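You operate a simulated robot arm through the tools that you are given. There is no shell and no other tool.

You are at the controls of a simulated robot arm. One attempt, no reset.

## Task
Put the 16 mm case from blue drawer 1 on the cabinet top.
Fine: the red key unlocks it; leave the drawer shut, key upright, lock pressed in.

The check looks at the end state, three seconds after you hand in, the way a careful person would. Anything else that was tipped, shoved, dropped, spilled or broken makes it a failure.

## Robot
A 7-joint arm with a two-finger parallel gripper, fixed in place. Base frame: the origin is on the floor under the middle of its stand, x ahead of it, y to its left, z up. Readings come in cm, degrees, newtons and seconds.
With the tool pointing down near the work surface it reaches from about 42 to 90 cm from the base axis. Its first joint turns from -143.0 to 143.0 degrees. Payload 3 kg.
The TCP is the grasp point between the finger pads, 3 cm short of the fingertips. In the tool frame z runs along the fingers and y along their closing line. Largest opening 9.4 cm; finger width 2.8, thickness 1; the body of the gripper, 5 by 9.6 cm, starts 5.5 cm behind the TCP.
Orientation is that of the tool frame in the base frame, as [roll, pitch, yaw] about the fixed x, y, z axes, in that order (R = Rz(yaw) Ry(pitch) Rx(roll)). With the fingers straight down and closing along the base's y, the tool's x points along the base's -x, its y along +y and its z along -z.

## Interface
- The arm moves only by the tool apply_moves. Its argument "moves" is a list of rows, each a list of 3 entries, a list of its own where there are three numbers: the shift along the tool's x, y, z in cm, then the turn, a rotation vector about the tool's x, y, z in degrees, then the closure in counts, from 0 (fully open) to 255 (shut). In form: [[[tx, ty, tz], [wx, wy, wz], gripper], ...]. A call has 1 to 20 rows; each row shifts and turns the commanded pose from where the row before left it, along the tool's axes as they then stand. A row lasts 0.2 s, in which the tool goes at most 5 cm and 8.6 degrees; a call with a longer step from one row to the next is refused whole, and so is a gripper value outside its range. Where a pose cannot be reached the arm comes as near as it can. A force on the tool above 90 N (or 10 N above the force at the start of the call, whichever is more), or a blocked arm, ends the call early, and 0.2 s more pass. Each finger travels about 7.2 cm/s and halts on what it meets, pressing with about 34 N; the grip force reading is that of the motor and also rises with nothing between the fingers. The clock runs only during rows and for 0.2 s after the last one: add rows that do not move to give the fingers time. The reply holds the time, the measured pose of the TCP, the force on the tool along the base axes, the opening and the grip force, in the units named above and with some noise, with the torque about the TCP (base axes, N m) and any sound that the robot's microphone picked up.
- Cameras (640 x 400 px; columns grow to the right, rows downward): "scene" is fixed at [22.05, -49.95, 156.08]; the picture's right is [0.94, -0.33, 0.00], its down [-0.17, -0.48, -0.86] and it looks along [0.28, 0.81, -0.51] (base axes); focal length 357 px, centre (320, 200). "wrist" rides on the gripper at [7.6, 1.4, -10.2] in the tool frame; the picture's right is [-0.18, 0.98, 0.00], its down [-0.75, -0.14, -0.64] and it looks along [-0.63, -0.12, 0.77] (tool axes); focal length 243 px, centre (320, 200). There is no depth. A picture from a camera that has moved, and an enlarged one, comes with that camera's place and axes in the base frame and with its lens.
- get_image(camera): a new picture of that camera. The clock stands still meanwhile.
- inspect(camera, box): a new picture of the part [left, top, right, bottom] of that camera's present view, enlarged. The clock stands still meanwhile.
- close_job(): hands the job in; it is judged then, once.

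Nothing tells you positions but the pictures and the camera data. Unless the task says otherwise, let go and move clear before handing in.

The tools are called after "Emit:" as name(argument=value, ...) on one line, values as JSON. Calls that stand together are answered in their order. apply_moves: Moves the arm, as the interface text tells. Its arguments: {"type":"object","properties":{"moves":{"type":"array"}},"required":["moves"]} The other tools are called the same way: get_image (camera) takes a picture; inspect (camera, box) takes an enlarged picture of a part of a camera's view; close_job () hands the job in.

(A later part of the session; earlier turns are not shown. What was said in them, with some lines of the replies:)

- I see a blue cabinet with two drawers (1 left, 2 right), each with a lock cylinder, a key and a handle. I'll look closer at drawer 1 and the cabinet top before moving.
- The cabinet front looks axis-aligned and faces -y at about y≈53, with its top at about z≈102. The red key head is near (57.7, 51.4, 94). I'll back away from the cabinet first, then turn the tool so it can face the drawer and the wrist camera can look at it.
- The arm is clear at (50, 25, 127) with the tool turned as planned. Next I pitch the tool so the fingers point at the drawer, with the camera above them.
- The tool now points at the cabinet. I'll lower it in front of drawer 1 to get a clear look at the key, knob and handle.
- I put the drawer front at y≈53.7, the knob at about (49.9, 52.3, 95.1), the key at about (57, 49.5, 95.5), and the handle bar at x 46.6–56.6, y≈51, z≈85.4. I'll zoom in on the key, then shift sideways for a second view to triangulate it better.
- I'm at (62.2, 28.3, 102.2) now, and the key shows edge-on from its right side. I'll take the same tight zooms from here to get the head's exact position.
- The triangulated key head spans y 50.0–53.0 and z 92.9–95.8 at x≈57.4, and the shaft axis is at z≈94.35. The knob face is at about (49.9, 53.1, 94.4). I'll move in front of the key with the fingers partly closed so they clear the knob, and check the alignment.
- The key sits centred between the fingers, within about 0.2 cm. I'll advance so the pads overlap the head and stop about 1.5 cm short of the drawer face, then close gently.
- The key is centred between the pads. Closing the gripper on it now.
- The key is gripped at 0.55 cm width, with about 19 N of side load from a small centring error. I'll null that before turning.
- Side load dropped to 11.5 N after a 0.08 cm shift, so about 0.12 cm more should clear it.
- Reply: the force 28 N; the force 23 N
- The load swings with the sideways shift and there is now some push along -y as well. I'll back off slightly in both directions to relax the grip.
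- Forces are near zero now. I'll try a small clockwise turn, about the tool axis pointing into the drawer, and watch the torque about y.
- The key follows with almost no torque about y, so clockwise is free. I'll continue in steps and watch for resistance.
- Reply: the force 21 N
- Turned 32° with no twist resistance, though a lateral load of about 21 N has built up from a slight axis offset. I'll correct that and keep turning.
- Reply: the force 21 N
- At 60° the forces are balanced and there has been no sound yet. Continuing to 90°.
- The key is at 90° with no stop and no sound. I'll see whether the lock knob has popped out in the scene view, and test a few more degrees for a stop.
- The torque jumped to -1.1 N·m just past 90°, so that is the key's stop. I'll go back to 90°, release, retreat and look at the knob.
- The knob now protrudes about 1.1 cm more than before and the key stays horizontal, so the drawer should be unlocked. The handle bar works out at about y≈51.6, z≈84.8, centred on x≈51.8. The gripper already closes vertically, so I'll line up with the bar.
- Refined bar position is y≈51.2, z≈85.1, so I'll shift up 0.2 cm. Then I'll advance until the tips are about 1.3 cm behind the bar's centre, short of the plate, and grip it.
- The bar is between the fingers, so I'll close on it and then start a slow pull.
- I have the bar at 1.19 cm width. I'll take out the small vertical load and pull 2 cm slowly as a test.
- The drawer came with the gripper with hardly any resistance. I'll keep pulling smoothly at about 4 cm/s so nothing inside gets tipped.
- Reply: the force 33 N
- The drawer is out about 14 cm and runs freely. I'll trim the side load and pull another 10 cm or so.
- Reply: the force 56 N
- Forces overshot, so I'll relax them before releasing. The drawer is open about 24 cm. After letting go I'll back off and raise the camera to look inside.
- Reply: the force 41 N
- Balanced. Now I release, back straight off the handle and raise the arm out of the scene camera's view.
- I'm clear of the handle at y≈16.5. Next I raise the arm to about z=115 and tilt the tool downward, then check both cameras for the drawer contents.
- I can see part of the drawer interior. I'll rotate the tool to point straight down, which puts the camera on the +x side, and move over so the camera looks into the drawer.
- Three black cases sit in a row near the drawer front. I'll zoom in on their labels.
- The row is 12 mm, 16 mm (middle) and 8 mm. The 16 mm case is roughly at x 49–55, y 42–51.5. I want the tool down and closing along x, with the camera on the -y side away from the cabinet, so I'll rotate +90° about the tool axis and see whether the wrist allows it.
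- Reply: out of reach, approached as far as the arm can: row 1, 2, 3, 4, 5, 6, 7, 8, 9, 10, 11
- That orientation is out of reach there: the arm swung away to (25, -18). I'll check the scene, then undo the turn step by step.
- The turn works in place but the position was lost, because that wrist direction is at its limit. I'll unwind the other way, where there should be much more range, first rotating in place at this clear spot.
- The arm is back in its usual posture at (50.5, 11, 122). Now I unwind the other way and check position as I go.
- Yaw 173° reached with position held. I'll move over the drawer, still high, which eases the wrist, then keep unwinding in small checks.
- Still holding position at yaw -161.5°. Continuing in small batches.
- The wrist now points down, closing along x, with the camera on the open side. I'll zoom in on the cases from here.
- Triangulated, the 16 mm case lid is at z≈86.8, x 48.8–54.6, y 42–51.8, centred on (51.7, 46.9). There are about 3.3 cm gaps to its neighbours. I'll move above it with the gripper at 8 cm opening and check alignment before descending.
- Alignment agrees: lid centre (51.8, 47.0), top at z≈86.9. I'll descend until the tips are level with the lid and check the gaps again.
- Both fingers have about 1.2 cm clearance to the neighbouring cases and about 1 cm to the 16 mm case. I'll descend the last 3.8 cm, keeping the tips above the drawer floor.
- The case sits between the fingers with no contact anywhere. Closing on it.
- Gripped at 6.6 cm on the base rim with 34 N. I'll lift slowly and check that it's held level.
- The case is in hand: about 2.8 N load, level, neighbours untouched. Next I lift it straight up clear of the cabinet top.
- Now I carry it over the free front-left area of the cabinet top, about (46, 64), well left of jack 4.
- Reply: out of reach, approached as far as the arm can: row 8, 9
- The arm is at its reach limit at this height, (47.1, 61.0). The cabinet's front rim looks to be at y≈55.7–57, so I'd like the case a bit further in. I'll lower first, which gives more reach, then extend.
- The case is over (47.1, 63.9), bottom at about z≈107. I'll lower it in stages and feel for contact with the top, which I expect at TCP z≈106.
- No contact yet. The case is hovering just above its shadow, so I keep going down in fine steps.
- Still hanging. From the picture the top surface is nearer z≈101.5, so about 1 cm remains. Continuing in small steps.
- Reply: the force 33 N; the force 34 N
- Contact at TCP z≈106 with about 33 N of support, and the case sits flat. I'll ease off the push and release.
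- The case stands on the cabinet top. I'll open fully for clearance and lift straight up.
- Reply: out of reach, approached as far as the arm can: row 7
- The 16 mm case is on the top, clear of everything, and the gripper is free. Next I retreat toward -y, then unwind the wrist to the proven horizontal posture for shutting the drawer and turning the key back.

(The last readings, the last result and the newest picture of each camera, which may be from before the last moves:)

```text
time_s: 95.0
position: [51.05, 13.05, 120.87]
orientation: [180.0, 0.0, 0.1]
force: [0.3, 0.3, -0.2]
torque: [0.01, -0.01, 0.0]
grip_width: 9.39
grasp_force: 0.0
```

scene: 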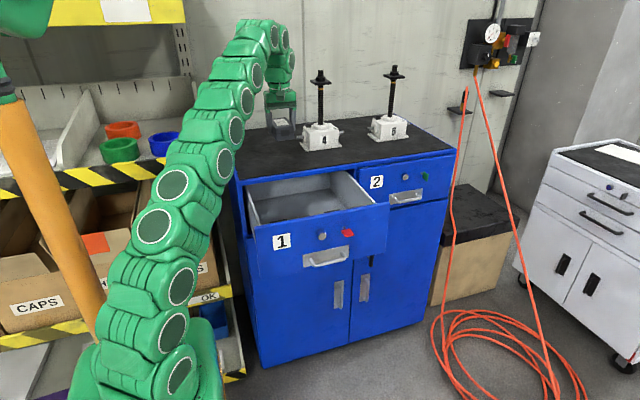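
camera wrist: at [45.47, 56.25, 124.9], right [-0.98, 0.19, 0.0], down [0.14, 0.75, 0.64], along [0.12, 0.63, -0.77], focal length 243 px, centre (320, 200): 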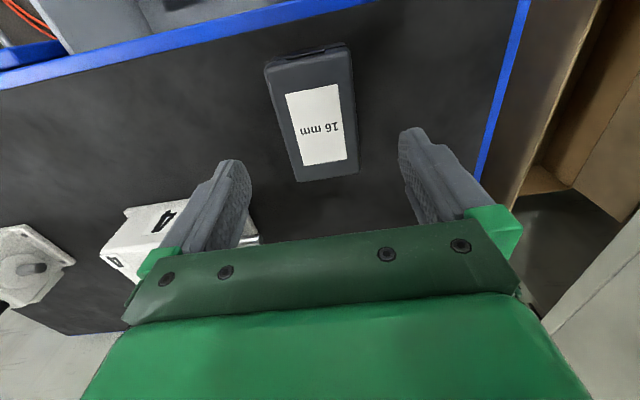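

The wrist is back at yaw 0. Now I pitch it up to face the drawer and close the fingers so I can push the panel between knob and key.

Emit:
apply_moves(moves=[[[0, 0, 0], [8.18, 0, 0], 255], [[0, 0, 0], [8.18, 0, 0], 255], [[0, 0, 0], [8.18, 0, 0], 255], [[0, 0, 0], [8.18, 0, 0], 255], [[0, 0, 0], [8.18, 0, 0], 255], [[0, 0, 0], [8.18, 0, 0], 255], [[0, 0, 0], [8.18, 0, 0], 255], [[0, 0, 0], [8.18, 0, 0], 255], [[0, 0, 0], [8.18, 0, 0], 255], [[0, 0, 0], [8.18, 0, 0], 255], [[0, 0, 0], [8.2, 0, 0], 255], [[0, 0, 0], [0, 0, 0], 255]])

Emit:
get_image(camera="wrist")

Emit:
get_image(camera="scene")

```text
time_s: 97.6
position: [51.02, 13.15, 121.0]
orientation: [-90.0, 0.0, 0.1]
force: [0.1, -1.0, 0.6]
torque: [-0.03, 0.03, -0.02]
grip_width: 0.02
grasp_force: 32.8
```

```text
taken
camera wrist: at [58.59, 2.85, 119.43], right [-0.18, 0.0, -0.98], down [-0.75, -0.64, 0.14], along [-0.63, 0.77, 0.12], focal length 243 px, centre (320, 200)
```

wrist: 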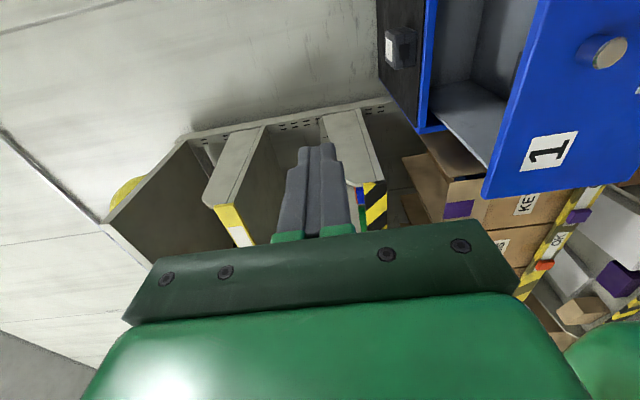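

```text
taken
```

scene: 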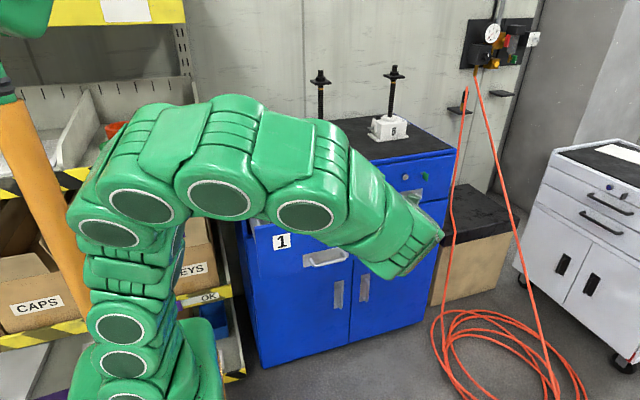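

Emit:
apply_moves(moves=[[[0.31, 3.85, 0.25], [0, 0, 0], 255], [[0.31, 3.85, 0.25], [0, 0, 0], 255], [[0.31, 3.85, 0.25], [0, 0, 0], 255], [[0.31, 3.85, 0.25], [0, 0, 0], 255], [[0.31, 3.85, 0.25], [0, 0, 0], 255], [[0.31, 3.85, 0.25], [0, 0, 0], 255], [[0.31, 3.85, 0.25], [0, 0, 0], 255], [[0.31, 3.85, 0.25], [0, 0, 0], 255], [[0, 0, 0], [0, 0, 0], 255]])

Emit:
get_image(camera="wrist")

Emit:
inspect(camera="wrist", box=[180, 30, 420, 230])

```text
time_s: 99.6
position: [53.68, 14.88, 90.14]
orientation: [-90.0, 0.0, 0.1]
force: [0.3, -0.4, -0.5]
torque: [0.0, 0.03, -0.02]
grip_width: 0.0
grasp_force: 32.7
```

```text
taken
camera wrist: at [61.14, 4.76, 88.59], right [-0.18, 0.0, -0.98], down [-0.75, -0.64, 0.14], along [-0.63, 0.77, 0.12], focal length 243 px, centre (320, 200)
```

wrist: 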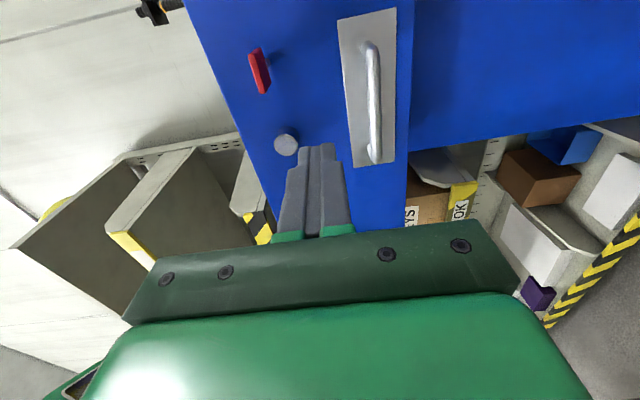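

```text
2.00 times, centred on (300, 130) of wrist
camera zoom: at [61.14, 4.76, 88.59], right [-0.18, 0.0, -0.98], down [-0.75, -0.64, 0.14], along [-0.63, 0.77, 0.12], focal length 485 px, centre (360, 340)
```

zoom: 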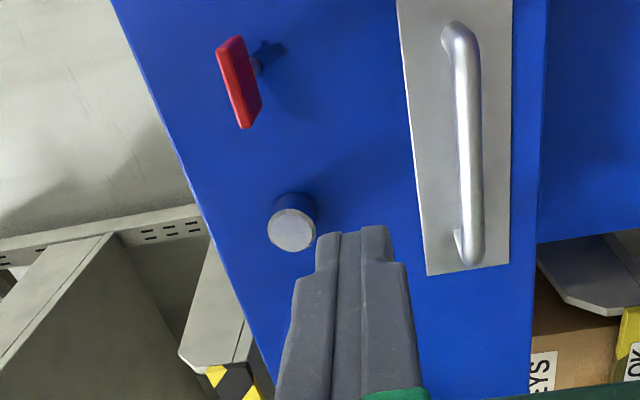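

The tips are lined up between knob, key and handle plate at about (53.7, z 90.1). I'll approach the panel, touch it gently, and start pushing.

Emit:
apply_moves(moves=[[[0, 0, 2.5], [0, 0, 0], 255], [[0, 0, 3], [0, 0, 0], 255], [[0, 0, 3], [0, 0, 0], 255], [[0, 0, 2], [0, 0, 0], 255], [[0, 0, 0.6], [0, 0, 0], 255], [[0, 0, 0.4], [0, 0, 0], 255], [[0, 0, 0.3], [0, 0, 0], 255], [[0, 0, 0.3], [0, 0, 0], 255], [[0, 0, 0.3], [0, 0, 0], 255], [[0, 0, 0.3], [0, 0, 0], 255]])

Emit:
get_image(camera="wrist")

```text
time_s: 101.8
position: [53.46, 27.7, 90.15]
orientation: [-90.0, -0.1, 0.0]
force: [-0.4, -1.5, 0.2]
torque: [0.0, 0.03, -0.02]
grip_width: 0.0
grasp_force: 33.3
```

```text
taken
camera wrist: at [61.08, 17.48, 88.64], right [-0.18, 0.0, -0.98], down [-0.75, -0.64, 0.14], along [-0.63, 0.77, 0.12], focal length 243 px, centre (320, 200)
```

wrist: 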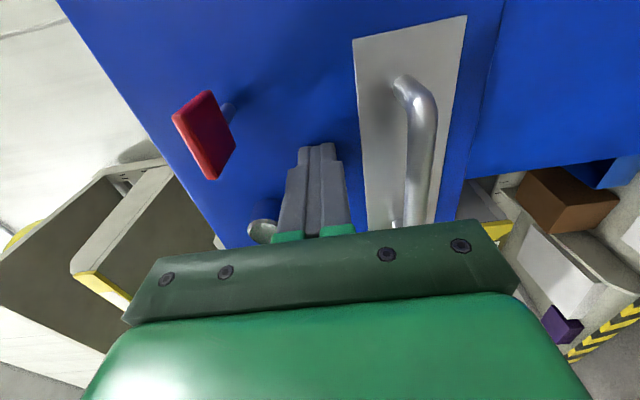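

The fingers have just touched the panel (-1.5 N). Now a steady slow push.

Emit:
apply_moves(moves=[[[0, 0, 0.3], [0, 0, 0], 255], [[0, 0, 0.6], [0, 0, 0], 255], [[0, 0, 0.8], [0, 0, 0], 255], [[0, 0, 0.8], [0, 0, 0], 255], [[0, 0, 0.8], [0, 0, 0], 255], [[0, 0, 0.8], [0, 0, 0], 255], [[0, 0, 0.8], [0, 0, 0], 255], [[0, 0, 0.8], [0, 0, 0], 255], [[0, 0, 0.8], [0, 0, 0], 255], [[0, 0, 0.8], [0, 0, 0], 255], [[0, 0, 0.8], [0, 0, 0], 255], [[0, 0, 0.8], [0, 0, 0], 255], [[0, 0, 0.8], [0, 0, 0], 255], [[0, 0, 0.8], [0, 0, 0], 255], [[0, 0, 0.8], [0, 0, 0], 255], [[0, 0, 0.8], [0, 0, 0], 255], [[0, 0, 0.6], [0, 0, 0], 255], [[0, 0, 0.4], [0, 0, 0], 255], [[0, 0, 0.2], [0, 0, 0], 255], [[0, 0, 0], [0, 0, 0], 255]])

Emit:
get_image(camera="wrist")

Emit:
get_image(camera="scene")

```text
time_s: 106.0
position: [53.59, 41.05, 90.23]
orientation: [-90.1, -0.1, 0.1]
force: [0.5, -1.0, 0.1]
torque: [0.03, -0.02, -0.02]
grip_width: 0.0
grasp_force: 33.1
```

```text
taken
camera wrist: at [61.09, 30.81, 88.68], right [-0.18, 0.0, -0.98], down [-0.75, -0.64, 0.14], along [-0.63, 0.77, 0.12], focal length 243 px, centre (320, 200)
```

wrist: 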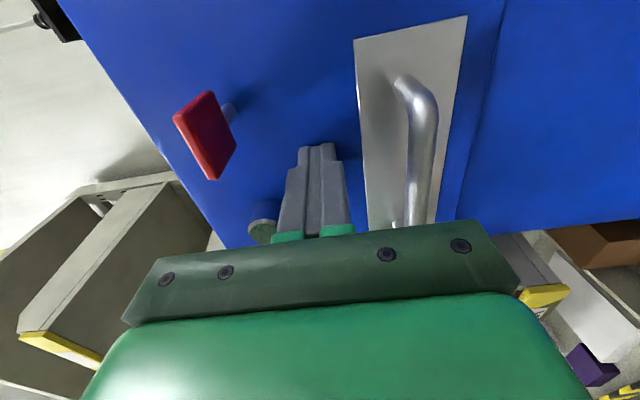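

```text
taken
```

scene: 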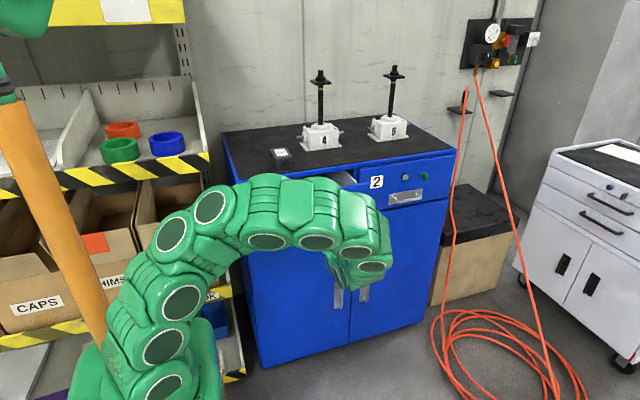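

The drawer slides in smoothly and has about 10 cm left. Continuing the push, slowing near the end.

Emit:
apply_moves(moves=[[[0, 0, 0.4], [0, 0, 0], 255], [[0, 0, 0.8], [0, 0, 0], 255], [[0, 0, 0.8], [0, 0, 0], 255], [[0, 0, 0.8], [0, 0, 0], 255], [[0, 0, 0.8], [0, 0, 0], 255], [[0, 0, 0.8], [0, 0, 0], 255], [[0, 0, 0.8], [0, 0, 0], 255], [[0, 0, 0.8], [0, 0, 0], 255], [[0, 0, 0.8], [0, 0, 0], 255], [[0, 0, 0.8], [0, 0, 0], 255], [[0, 0, 0.6], [0, 0, 0], 255], [[0, 0, 0.4], [0, 0, 0], 255], [[0, 0, 0.2], [0, 0, 0], 255], [[0, 0, 0], [0, 0, 0], 255]])

```text
time_s: 109.0
position: [53.45, 49.8, 90.1]
orientation: [-90.0, 0.1, 0.1]
force: [-0.1, 0.6, -0.2]
torque: [0.05, -0.02, -0.01]
grip_width: 0.0
grasp_force: 32.8
```

Emit:
apply_moves(moves=[[[0, 0, 0.3], [0, 0, 0], 255], [[0, 0, 0.3], [0, 0, 0], 255], [[0, 0, 0.3], [0, 0, 0], 255], [[0, 0, 0], [0, 0, 0], 255]])

Emit:
get_image(camera="wrist")

```text
time_s: 110.0
position: [53.34, 50.87, 90.28]
orientation: [-90.0, 0.1, 0.1]
force: [0.1, -1.2, 0.8]
torque: [-0.04, -0.01, -0.04]
grip_width: 0.0
grasp_force: 32.8
```

```text
taken
camera wrist: at [61.02, 40.56, 88.62], right [-0.18, 0.0, -0.98], down [-0.75, -0.64, 0.14], along [-0.63, 0.77, 0.12], focal length 243 px, centre (320, 200)
```

wrist: 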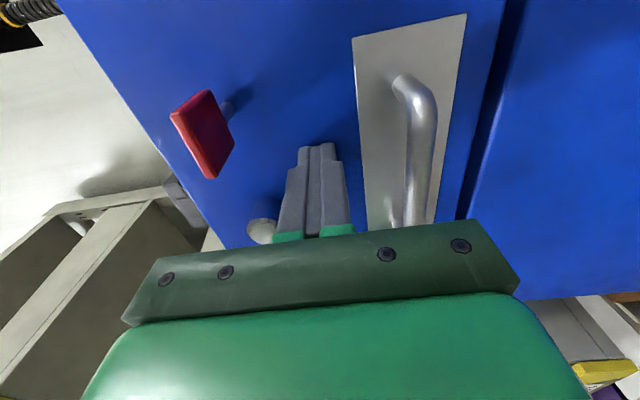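

Emit:
apply_moves(moves=[[[0, 0, 0.2], [0, 0, 0], 255], [[0, 0, 0.2], [0, 0, 0], 255], [[0, 0, 0], [0, 0, 0], 255]])

Emit:
apply_moves(moves=[[[0, 0, 0.15], [0, 0, 0], 255], [[0, 0, 0.15], [0, 0, 0], 255], [[0, 0, 0], [0, 0, 0], 255]])

```text
time_s: 110.8
position: [53.41, 51.15, 90.19]
orientation: [-90.0, 0.0, 0.1]
force: [-0.8, -0.1, 0.0]
torque: [-0.01, -0.01, 0.03]
grip_width: 0.0
grasp_force: 33.1
```

```text
time_s: 111.6
position: [53.53, 51.28, 90.19]
orientation: [-90.0, 0.0, 0.1]
force: [-6.9, -15.4, -0.4]
torque: [-0.01, -0.05, -0.02]
grip_width: 0.0
grasp_force: 32.8
```

Now -15 N at tips y≈54.3, which matches the original closed position. A touch more to make sure it's fully home.

Emit:
apply_moves(moves=[[[0, 0, 0.1], [0, 0, 0], 255], [[0, 0, 0], [0, 0, 0], 255]])

Emit:
apply_moves(moves=[[[0, 0, 0.1], [0, 0, 0], 255], [[0, 0, 0], [0, 0, 0], 255]])

```text
time_s: 112.2
position: [53.48, 51.43, 90.26]
orientation: [-90.0, 0.0, 0.1]
force: [-25.3, -70.4, -3.1]
torque: [-0.04, -0.02, 0.45]
grip_width: 0.01
grasp_force: 32.6
```

```text
time_s: 112.5
position: [53.62, 51.38, 90.15]
orientation: [-90.0, 0.0, 0.0]
force: [-10.5, -28.4, 11.6]
torque: [0.32, -0.13, -0.03]
grip_width: 0.01
grasp_force: 33.4
stopped in row 1: the force on the tool passed its limit at 96 N (the readings are from after the stop); the commanded pose is now the measured one
```

Hard stop reached, so the drawer is shut. I'll back off, open the fingers part-way and look at the gap, knob and key.

Emit:
apply_moves(moves=[[[0, 0, -1], [0, 0, 0], 255], [[0, 0, -3], [0, 0, 0], 255], [[0, 0, -4], [0, 0, 0], 255], [[0, 0, -4], [0, 0, 0], 255], [[1.87, -2.1, -1], [0, 0, 0], 150], [[1.87, -2.1, 0], [0, 0, 0], 130], [[0, 0, 0], [0, 0, 0], 130]])

Emit:
get_image(camera="wrist")

Emit:
inspect(camera="wrist", box=[240, 60, 400, 210])

Emit:
get_image(camera="scene")

```text
time_s: 114.1
position: [57.2, 38.49, 94.37]
orientation: [-90.2, 0.1, 0.0]
force: [-0.4, 0.0, 0.1]
torque: [-0.02, -0.02, 0.04]
grip_width: 4.65
grasp_force: 0.1
```

```text
taken
camera wrist: at [64.76, 28.2, 92.79], right [-0.19, 0.0, -0.98], down [-0.75, -0.64, 0.14], along [-0.63, 0.77, 0.12], focal length 243 px, centre (320, 200)
```

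wrist: 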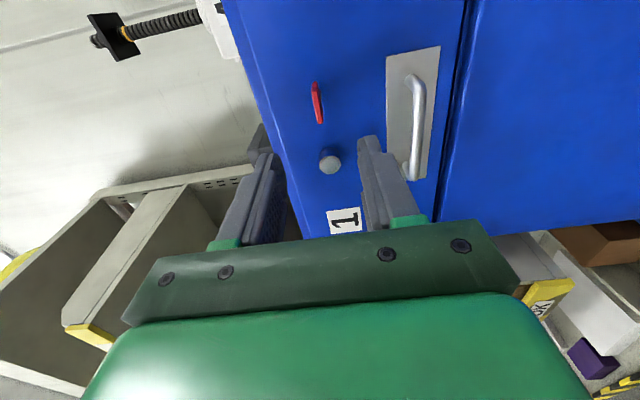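

```text
2.67 times, centred on (320, 135) of wrist
camera zoom: at [64.76, 28.2, 92.79], right [-0.19, 0.0, -0.98], down [-0.75, -0.64, 0.14], along [-0.63, 0.77, 0.12], focal length 647 px, centre (320, 373)
```

zoom: 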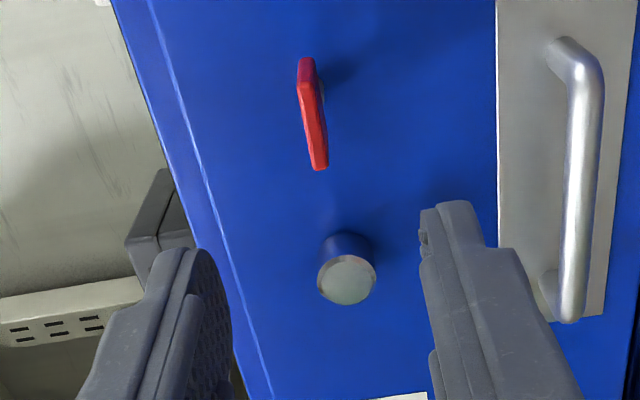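

```text
taken
```

scene: 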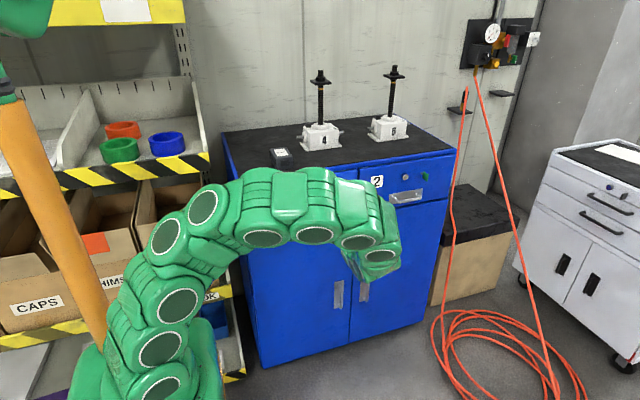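

The drawer is shut, the knob is still out and the key is still horizontal. I'll advance onto the key head at the same pose I released it from, and grip it.

Emit:
apply_moves(moves=[[[0, 0, 3], [0, 0, 0], 130], [[0, 0, 3], [0, 0, 0], 130], [[0, 0, 2.5], [0, 0, 0], 130], [[0, 0, 1.4], [0, 0, 0], 130], [[0, 0, 0.7], [0, 0, 0], 130], [[0, 0, 0], [0, 0, 0], 130]])

Emit:
inspect(camera="wrist", box=[220, 60, 460, 210])

```text
time_s: 115.5
position: [57.31, 49.05, 94.39]
orientation: [-90.0, 0.1, -0.1]
force: [0.2, -0.8, -0.5]
torque: [0.0, 0.04, 0.04]
grip_width: 4.64
grasp_force: 0.0
```

```text
2.67 times, centred on (340, 135) of wrist
camera zoom: at [64.8, 38.84, 92.76], right [-0.18, 0.0, -0.98], down [-0.75, -0.64, 0.14], along [-0.63, 0.77, 0.12], focal length 647 px, centre (267, 373)
```

zoom: 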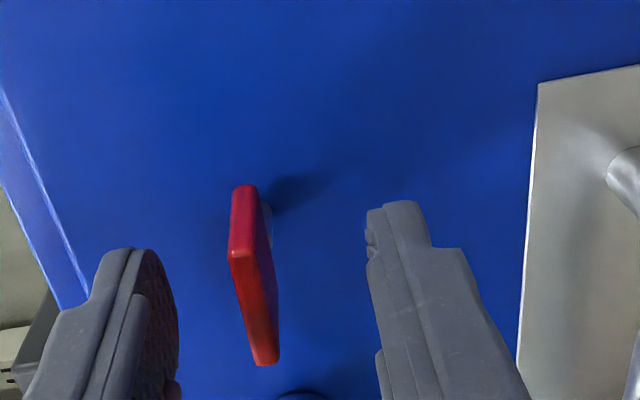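

Emit:
apply_moves(moves=[[[0, -0.12, 0], [0, 0, 0], 130], [[0, 0, 0], [0, 0, 0], 190], [[0, 0, 0], [0, 0, 0], 230], [[0, 0, 0], [0, 0, 0], 255], [[0, 0, 0], [0, 0, 0], 255], [[0, 0, 0], [0, 0, 0], 255]])

```text
time_s: 116.9
position: [57.32, 49.1, 94.47]
orientation: [-90.1, 0.0, 0.0]
force: [0.6, 1.0, 21.1]
torque: [0.33, -0.04, 0.35]
grip_width: 0.59
grasp_force: 40.4
```

Gripped at 0.59 cm with about 21 N of vertical load. I'll trim that before turning.

Emit:
apply_moves(moves=[[[0, -0.12, 0], [0, 0, 0], 255], [[0, 0, 0], [0, 0, 0], 255]])

```text
time_s: 117.5
position: [57.3, 48.92, 94.47]
orientation: [-90.1, -0.1, 0.1]
force: [0.2, 0.4, 11.1]
torque: [0.4, -0.03, -0.55]
grip_width: 0.6
grasp_force: 39.8
```

Emit:
apply_moves(moves=[[[0, -0.06, 0], [0, 0, 0], 255], [[0, 0, 0], [0, 0, -5], 255], [[0, 0, 0], [0, 0, -5], 255], [[0, 0, 0], [0, 0, -5], 255], [[0, 0, 0], [0, 0, 0], 255]])

```text
time_s: 118.7
position: [57.32, 48.93, 94.46]
orientation: [-90.3, -14.9, 0.1]
force: [-1.6, -9.7, -22.8]
torque: [-0.05, 0.06, 0.06]
grip_width: 0.56
grasp_force: 40.8
```

Turning back freely, 15° so far. Small trim for the vertical load, then continue.

Emit:
apply_moves(moves=[[[-0.02, 0.077, -0.04], [0, 0, 0], 255], [[0, 0, 0], [0, 0, -5], 255], [[0, 0, 0], [0, 0, -5], 255], [[0, 0, 0], [0, 0, -5], 255], [[0, 0, 0], [0, 0, -5], 255], [[0, 0, 0], [0, 0, 0], 255]])

```text
time_s: 120.1
position: [57.29, 48.95, 94.4]
orientation: [-90.3, -35.1, 0.2]
force: [2.8, 0.5, -30.7]
torque: [-0.2, 0.05, -0.27]
grip_width: 0.53
grasp_force: 40.3
```

Emit:
apply_moves(moves=[[[-0.06, 0.085, 0], [0, 0, 0], 255], [[0, 0, 0], [0, 0, -5], 255], [[0, 0, 0], [0, 0, -5], 255], [[0, 0, 0], [0, 0, -5], 255], [[0, 0, 0], [0, 0, -5], 255], [[0, 0, 0], [0, 0, 0], 255]])

```text
time_s: 121.5
position: [57.32, 49.0, 94.39]
orientation: [-90.1, -55.0, 0.1]
force: [16.4, 0.7, -5.1]
torque: [-0.42, 0.04, 0.0]
grip_width: 0.61
grasp_force: 39.8
```

Emit:
apply_moves(moves=[[[0.04, 0.057, 0], [0, 0, 0], 255], [[0, 0, 0], [0, 0, -5], 255], [[0, 0, 0], [0, 0, -5], 255], [[0, 0, 0], [0, 0, -5], 255], [[0, 0, 0], [0, 0, -5], 255], [[0, 0, 0], [0, 0, 0], 255]])

```text
time_s: 122.9
position: [57.36, 49.05, 94.4]
orientation: [-90.4, -75.0, 0.5]
force: [15.8, 0.7, -4.9]
torque: [0.27, -0.02, -0.3]
grip_width: 0.58
grasp_force: 40.2
```

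Emit:
apply_moves(moves=[[[0.02, 0.077, 0], [0, 0, 0], 255], [[0, 0, 0], [0, 0, -5], 255], [[0, 0, 0], [0, 0, -5], 255], [[0, 0, 0], [0, 0, -4], 255], [[0, 0, 0], [0, 0, 0], 255]])

```text
time_s: 124.1
position: [57.37, 48.92, 94.3]
orientation: [-94.5, -89.0, 4.6]
force: [-7.5, -6.8, -6.8]
torque: [-0.23, -0.03, -0.12]
grip_width: 0.58
grasp_force: 40.3
```

One degree left. I'll finish the turn and feel for the upright stop.

Emit:
apply_moves(moves=[[[0, 0, 0], [0, 0, -1], 255], [[0, 0, 0], [0, 0, 0], 255]])

Emit:
inspect(camera="wrist", box=[180, 40, 460, 215])

```text
time_s: 124.7
position: [57.32, 48.92, 94.35]
orientation: [-162.8, -89.8, 73.0]
force: [-5.2, 1.7, -10.7]
torque: [0.91, 0.02, -0.09]
grip_width: 0.57
grasp_force: 39.8
```

```text
2.29 times, centred on (320, 128) of wrist
camera zoom: at [58.78, 38.84, 101.9], right [0.98, 0.0, -0.18], down [-0.14, -0.64, -0.75], along [-0.12, 0.77, -0.63], focal length 555 px, centre (320, 366)
```

zoom: 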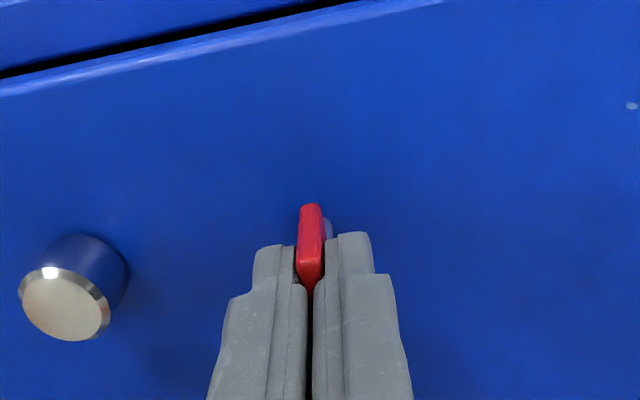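

The key is upright. I'll release it straight and back away.

Emit:
apply_moves(moves=[[[0, 0, 0], [0, 0, 0], 225], [[0, 0, 0], [0, 0, 0], 180], [[0, 0, 0], [0, 0, 0], 120], [[0, 0, 0], [0, 0, 0], 120], [[0, 0, -2], [0, 0, 0], 120], [[0, 0, -4], [0, 0, 0], 120], [[0, 0, -4], [0, 0, 0], 120], [[0, 0, 0], [0, 0, 0], 120]])

Emit:
get_image(camera="wrist")

Emit:
inspect(camera="wrist", box=[220, 70, 380, 170])

```text
time_s: 126.5
position: [57.35, 39.09, 94.36]
orientation: [-161.4, -89.9, 71.5]
force: [0.7, -0.1, 0.4]
torque: [-0.01, 0.01, 0.03]
grip_width: 4.96
grasp_force: 0.1
```

```text
taken
camera wrist: at [58.78, 28.79, 101.87], right [0.98, 0.0, -0.18], down [-0.14, -0.64, -0.75], along [-0.12, 0.77, -0.63], focal length 243 px, centre (320, 200)
```

wrist: 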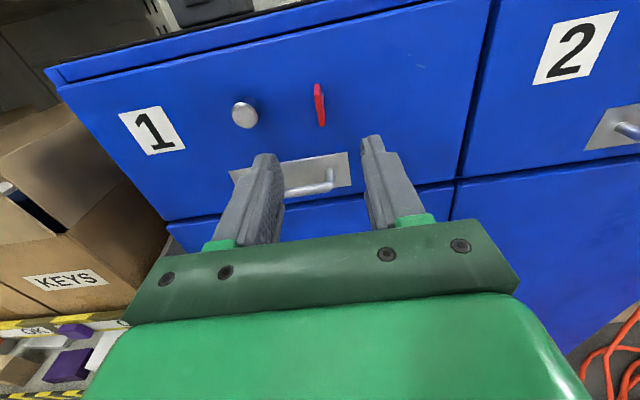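

```text
4.00 times, centred on (300, 120) of wrist
camera zoom: at [58.78, 28.79, 101.87], right [0.98, 0.0, -0.18], down [-0.14, -0.64, -0.75], along [-0.12, 0.77, -0.63], focal length 970 px, centre (400, 520)
```

zoom: 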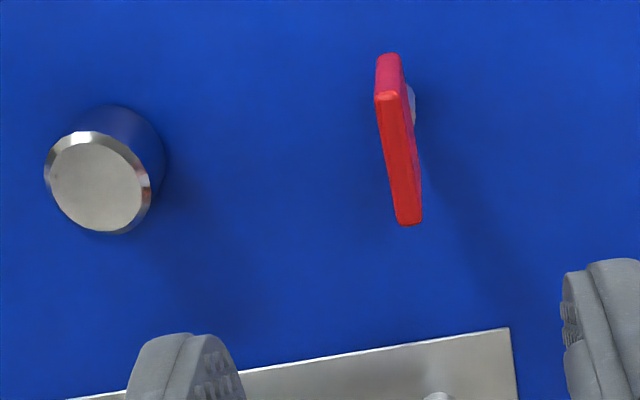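

The key is upright and free, and the knob is still out, face at about y≈52.2. I'll close the fingers, line up with the knob at x≈49.9, z≈94.4 and press it in.

Emit:
apply_moves(moves=[[[0, -2.5, 0], [0, 0, 0], 255], [[0, -2.5, 0], [0, 0, 0], 255], [[0, -2.45, 0], [0, 0, 0], 255], [[0, 0, 0], [0, 0, 0], 255], [[0, 0, 0], [0, 0, 0], 255]])

Emit:
get_image(camera="wrist")

Emit:
inspect(camera="wrist", box=[240, 80, 400, 180])

```text
time_s: 127.7
position: [49.9, 38.99, 94.44]
orientation: [-174.3, -89.9, 84.4]
force: [-0.5, -0.4, 0.4]
torque: [0.0, -0.03, 0.02]
grip_width: 0.0
grasp_force: 33.3
```

```text
taken
camera wrist: at [51.31, 28.82, 101.87], right [0.98, 0.0, -0.18], down [-0.14, -0.64, -0.75], along [-0.12, 0.77, -0.63], focal length 243 px, centre (320, 200)
```

wrist: 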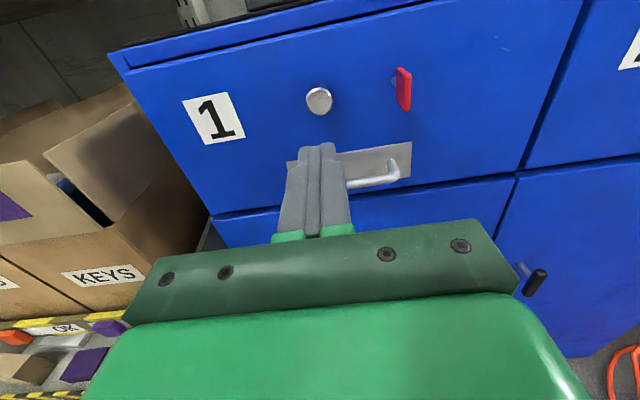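

```text
4.00 times, centred on (320, 130) of wrist
camera zoom: at [51.31, 28.82, 101.87], right [0.98, 0.0, -0.18], down [-0.14, -0.64, -0.75], along [-0.12, 0.77, -0.63], focal length 970 px, centre (320, 480)
```

zoom: 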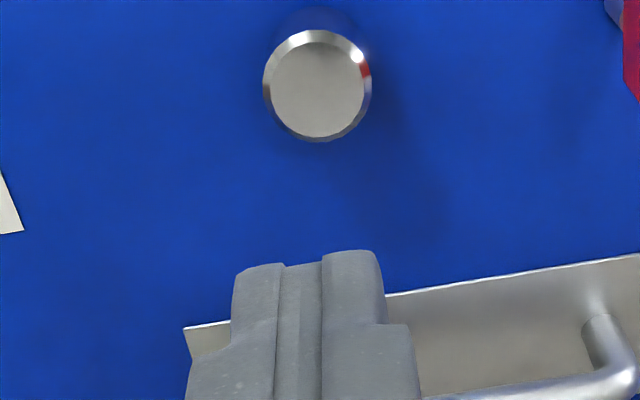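

Aligned with the knob. I'll advance to just short of it, then press in small steps.

Emit:
apply_moves(moves=[[[0, 0, 3], [0, 0, 0], 255], [[0, 0, 3], [0, 0, 0], 255], [[0, 0, 2.5], [0, 0, 0], 255], [[0, 0, 0.6], [0, 0, 0], 255], [[0, 0, 0], [0, 0, 0], 255]])

Emit:
apply_moves(moves=[[[0, 0, 0.2], [0, 0, 0], 255], [[0, 0, 0.2], [0, 0, 0], 255], [[0, 0, 0], [0, 0, 0], 255]])

Emit:
apply_moves(moves=[[[0, 0, 0.2], [0, 0, 0], 255], [[0, 0, 0], [0, 0, 0], 255]])

```text
time_s: 128.9
position: [50.02, 47.98, 94.46]
orientation: [-165.3, -89.9, 75.2]
force: [0.0, 0.0, -0.1]
torque: [0.0, 0.0, 0.01]
grip_width: 0.01
grasp_force: 32.9
```

```text
time_s: 129.7
position: [49.97, 48.59, 94.5]
orientation: [-164.6, -89.9, 74.6]
force: [-0.3, -0.1, -0.2]
torque: [-0.01, 0.0, 0.01]
grip_width: 0.0
grasp_force: 32.7
```

```text
time_s: 130.3
position: [49.94, 48.67, 94.47]
orientation: [16.2, -90.0, -106.2]
force: [-0.4, -0.2, 0.1]
torque: [0.03, 0.01, -0.02]
grip_width: 0.02
grasp_force: 32.8
```

Emit:
apply_moves(moves=[[[0, 0, 0.2], [0, 0, 0], 255], [[0, 0, 0.2], [0, 0, 0], 255], [[0, 0, 0], [0, 0, 0], 255]])

Emit:
apply_moves(moves=[[[0, 0, 0.2], [0, 0, 0], 255], [[0, 0, 0], [0, 0, 0], 255]])

Emit:
apply_moves(moves=[[[0, 0, 0.2], [0, 0, 0], 255], [[0, 0, 0], [0, 0, 0], 255]])

```text
time_s: 131.1
position: [49.93, 49.18, 94.36]
orientation: [-156.8, -90.0, 66.8]
force: [0.4, -1.7, -0.4]
torque: [-0.02, -0.02, 0.01]
grip_width: 0.0
grasp_force: 33.2
```

```text
time_s: 131.7
position: [50.04, 49.23, 94.38]
orientation: [-156.9, -89.9, 67.0]
force: [-1.2, -3.0, 0.6]
torque: [0.01, 0.02, -0.03]
grip_width: 0.02
grasp_force: 33.6
```

```text
time_s: 132.3
position: [49.87, 49.51, 94.29]
orientation: [-156.2, -89.8, 66.3]
force: [0.3, -2.9, -0.2]
torque: [0.0, 0.06, 0.02]
grip_width: 0.0
grasp_force: 33.6
```

Contact with the spring-loaded knob at about 3 N. Keep pressing.

Emit:
apply_moves(moves=[[[0, 0, 0.2], [0, 0, 0], 255], [[0, 0, 0.2], [0, 0, 0], 255], [[0, 0, 0], [0, 0, 0], 255]])

Emit:
apply_moves(moves=[[[0, 0, 0.15], [0, 0, 0], 255], [[0, 0, 0], [0, 0, 0], 255]])

Emit:
apply_moves(moves=[[[0, 0, 0.15], [0, 0, 0], 255], [[0, 0, 0], [0, 0, 0], 255]])

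```text
time_s: 133.1
position: [49.98, 49.97, 94.28]
orientation: [-158.6, -89.9, 68.7]
force: [-0.2, -4.3, -1.5]
torque: [-0.05, 0.02, 0.03]
grip_width: 0.0
grasp_force: 33.1
```

```text
time_s: 133.7
position: [49.93, 50.01, 94.54]
orientation: [-154.7, -89.9, 64.8]
force: [0.7, -4.7, 0.3]
torque: [0.03, -0.03, 0.0]
grip_width: 0.02
grasp_force: 33.1
```

```text
time_s: 134.3
position: [50.04, 50.15, 94.32]
orientation: [-163.2, -90.0, 73.3]
force: [-3.3, -14.2, 2.7]
torque: [0.13, -0.01, 0.1]
grip_width: 0.02
grasp_force: 33.2
```

The force rose to -14 N at tips y≈53.15, which is the original pressed-in depth. I'll press slightly more to be sure it latches.

Emit:
apply_moves(moves=[[[0, 0, 0.08], [0, 0, 0], 255], [[0, 0, 0], [0, 0, 0], 255]])

Emit:
apply_moves(moves=[[[0, 0, -0.5], [0, 0, 0], 255], [[0, 0, -1.5], [0, 0, 0], 255], [[0, 0, -4], [0, 0, 0], 255], [[0, 0, -4], [0, 0, 0], 255], [[0, 0, 0], [0, 0, 0], 255]])

Emit:
inspect(camera="wrist", box=[240, 60, 440, 185])

```text
time_s: 134.9
position: [49.95, 50.08, 94.34]
orientation: [-171.6, -89.9, 81.6]
force: [-9.1, -32.3, 3.3]
torque: [0.07, -0.03, 0.29]
grip_width: 0.0
grasp_force: 32.4
```

```text
time_s: 136.1
position: [50.15, 40.2, 94.33]
orientation: [-156.3, -90.0, 66.2]
force: [-0.7, -0.7, -0.4]
torque: [0.02, 0.0, -0.01]
grip_width: 0.03
grasp_force: 33.2
```

```text
3.20 times, centred on (340, 122) of wrist
camera zoom: at [51.49, 29.99, 101.91], right [0.98, 0.0, -0.18], down [-0.14, -0.64, -0.75], along [-0.12, 0.77, -0.63], focal length 776 px, centre (256, 448)
```

zoom: 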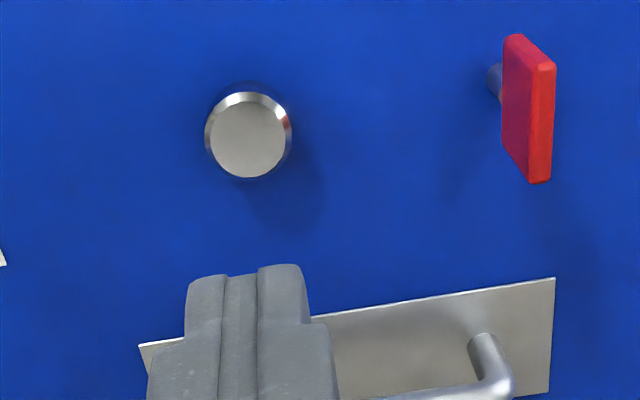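

The knob face now reads y≈53.3, so it stayed pressed in, and the key is upright. I'll retreat to my first viewpoint and compare everything with the starting pictures.

Emit:
apply_moves(moves=[[[0, 0, -4], [0, 0, 0], 255], [[1, 0, -4], [0, 0, 0], 200], [[2.5, 0, -3.5], [0, 0, 0], 100], [[2.5, 0, -3.5], [0, 0, 0], 0], [[2.5, 0, 0], [0, 0, 0], 0], [[2.2, 0, 0], [0, 0, 0], 0], [[0, 0, 0], [0, 0, 0], 0]])

Emit:
get_image(camera="wrist")

Emit:
inspect(camera="wrist", box=[310, 110, 390, 160])

Emit:
inspect(camera="wrist", box=[200, 40, 500, 230])

```text
time_s: 137.7
position: [49.92, 25.26, 105.01]
orientation: [-131.6, -89.9, 41.7]
force: [0.7, 0.0, -0.5]
torque: [-0.02, 0.01, 0.02]
grip_width: 9.41
grasp_force: 0.0
```

```text
taken
camera wrist: at [51.36, 15.06, 112.53], right [0.98, 0.0, -0.19], down [-0.14, -0.64, -0.75], along [-0.12, 0.77, -0.63], focal length 243 px, centre (320, 200)
```

wrist: 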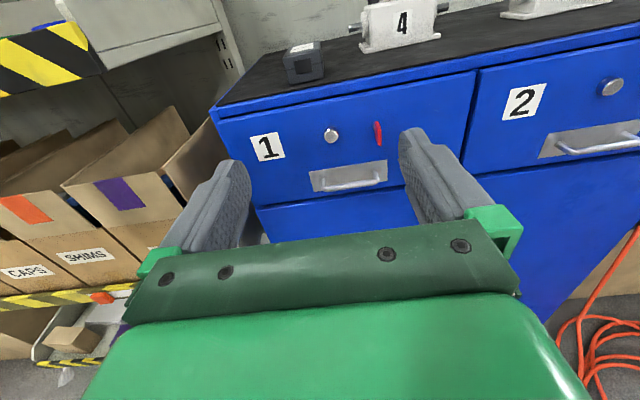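

```text
8.00 times, centred on (350, 135) of wrist
camera zoom: at [51.36, 15.06, 112.53], right [0.98, 0.0, -0.19], down [-0.14, -0.64, -0.75], along [-0.12, 0.77, -0.63], focal length 1941 px, centre (80, 720)
```

zoom: 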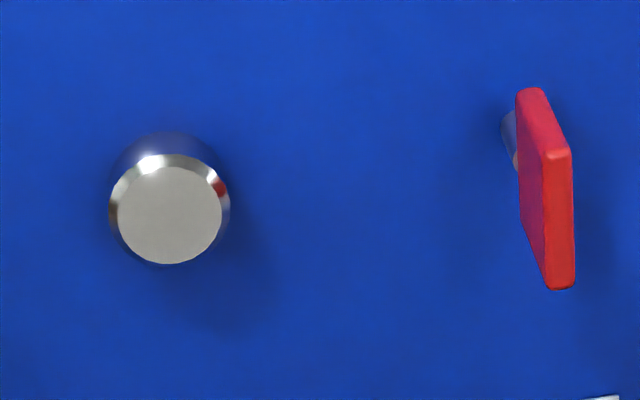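

```text
2.11 times, centred on (350, 135) of wrist
camera zoom: at [51.36, 15.06, 112.53], right [0.98, 0.0, -0.19], down [-0.14, -0.64, -0.75], along [-0.12, 0.77, -0.63], focal length 511 px, centre (257, 337)
```

zoom: 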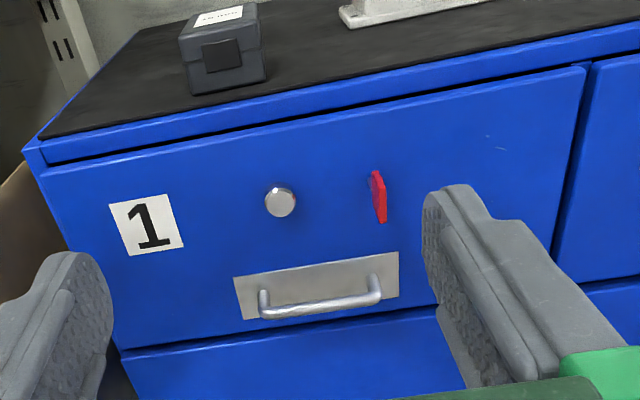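

Knob depth and key angle match the starting picture, and the drawer is flush. I'll move the arm well clear and check the whole scene once more.

Emit:
apply_moves(moves=[[[3.5, 0, -1], [0, 0, 0], 0], [[4, 0, -1], [0, 0, 0], 0], [[4, 0, -1], [0, 0, 0], 0], [[4, 0, -1], [0, 0, 0], 0], [[4, 0, -1], [0, 0, 0], 0], [[0, 0, 0], [0, 0, 0], 0]])

Emit:
get_image(camera="scene")

Emit:
get_image(camera="wrist")

Emit:
inspect(camera="scene", box=[220, 60, 460, 210])

```text
time_s: 139.1
position: [50.01, 20.32, 124.61]
orientation: [-131.7, -89.9, 41.9]
force: [0.2, 0.6, 0.1]
torque: [0.0, -0.02, 0.0]
grip_width: 9.45
grasp_force: 0.0
```

```text
taken
```

scene: 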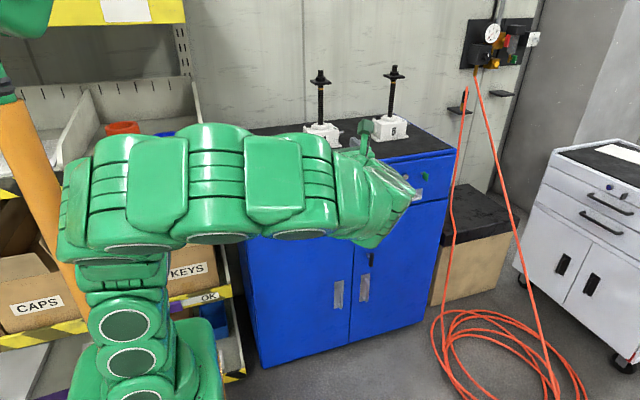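

```text
taken
camera wrist: at [51.46, 10.12, 132.12], right [0.98, 0.0, -0.19], down [-0.14, -0.64, -0.75], along [-0.12, 0.77, -0.63], focal length 243 px, centre (320, 200)
```

wrist: 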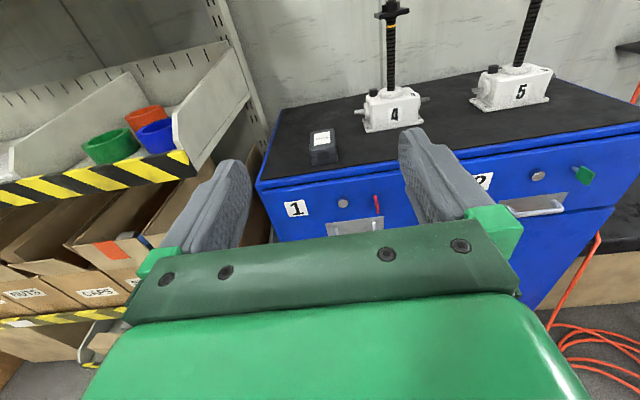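

```text
2.67 times, centred on (340, 135) of scene
camera zoom: at [22.05, -49.95, 156.08], right [0.94, -0.33, 0.0], down [-0.17, -0.48, -0.86], along [0.28, 0.81, -0.51], focal length 952 px, centre (267, 373)
```

zoom: 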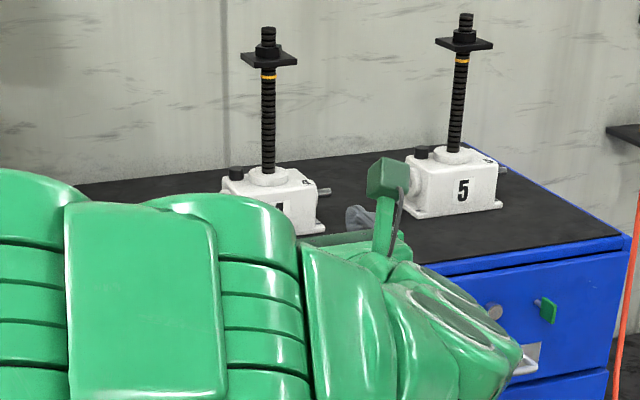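

The 16 mm case stands flat on the cabinet top and drawer 1 is shut. The red key is upright, the lock is pressed in, the jacks and shelf are as they were, and the gripper is empty and clear. I'm handing the job in.

Emit:
close_job()

```text
The job is handed in.
```

The 16 mm case is on the cabinet top, flat and clear of the jacks, and I've handed the job in. I don't have the check's verdict.

- **Drawer 1:** pushed shut to its stop and flush. The 12 mm and 8 mm cases were still in place when I last looked inside, before shutting it.
- **Key:** turned back from 90° to upright. It matched the starting picture.
- **Lock:** pressed in to its original depth, and it stayed in when I backed off. I heard no click, and I didn't pull the drawer to test that it is locked.
- **Arm:** one wrist turn was out of reach and the arm swung away from the cabinet. It touched nothing, and I turned the wrist the other way instead.

The final pictures showed nothing tipped or moved, and the gripper was empty and clear when I handed in.
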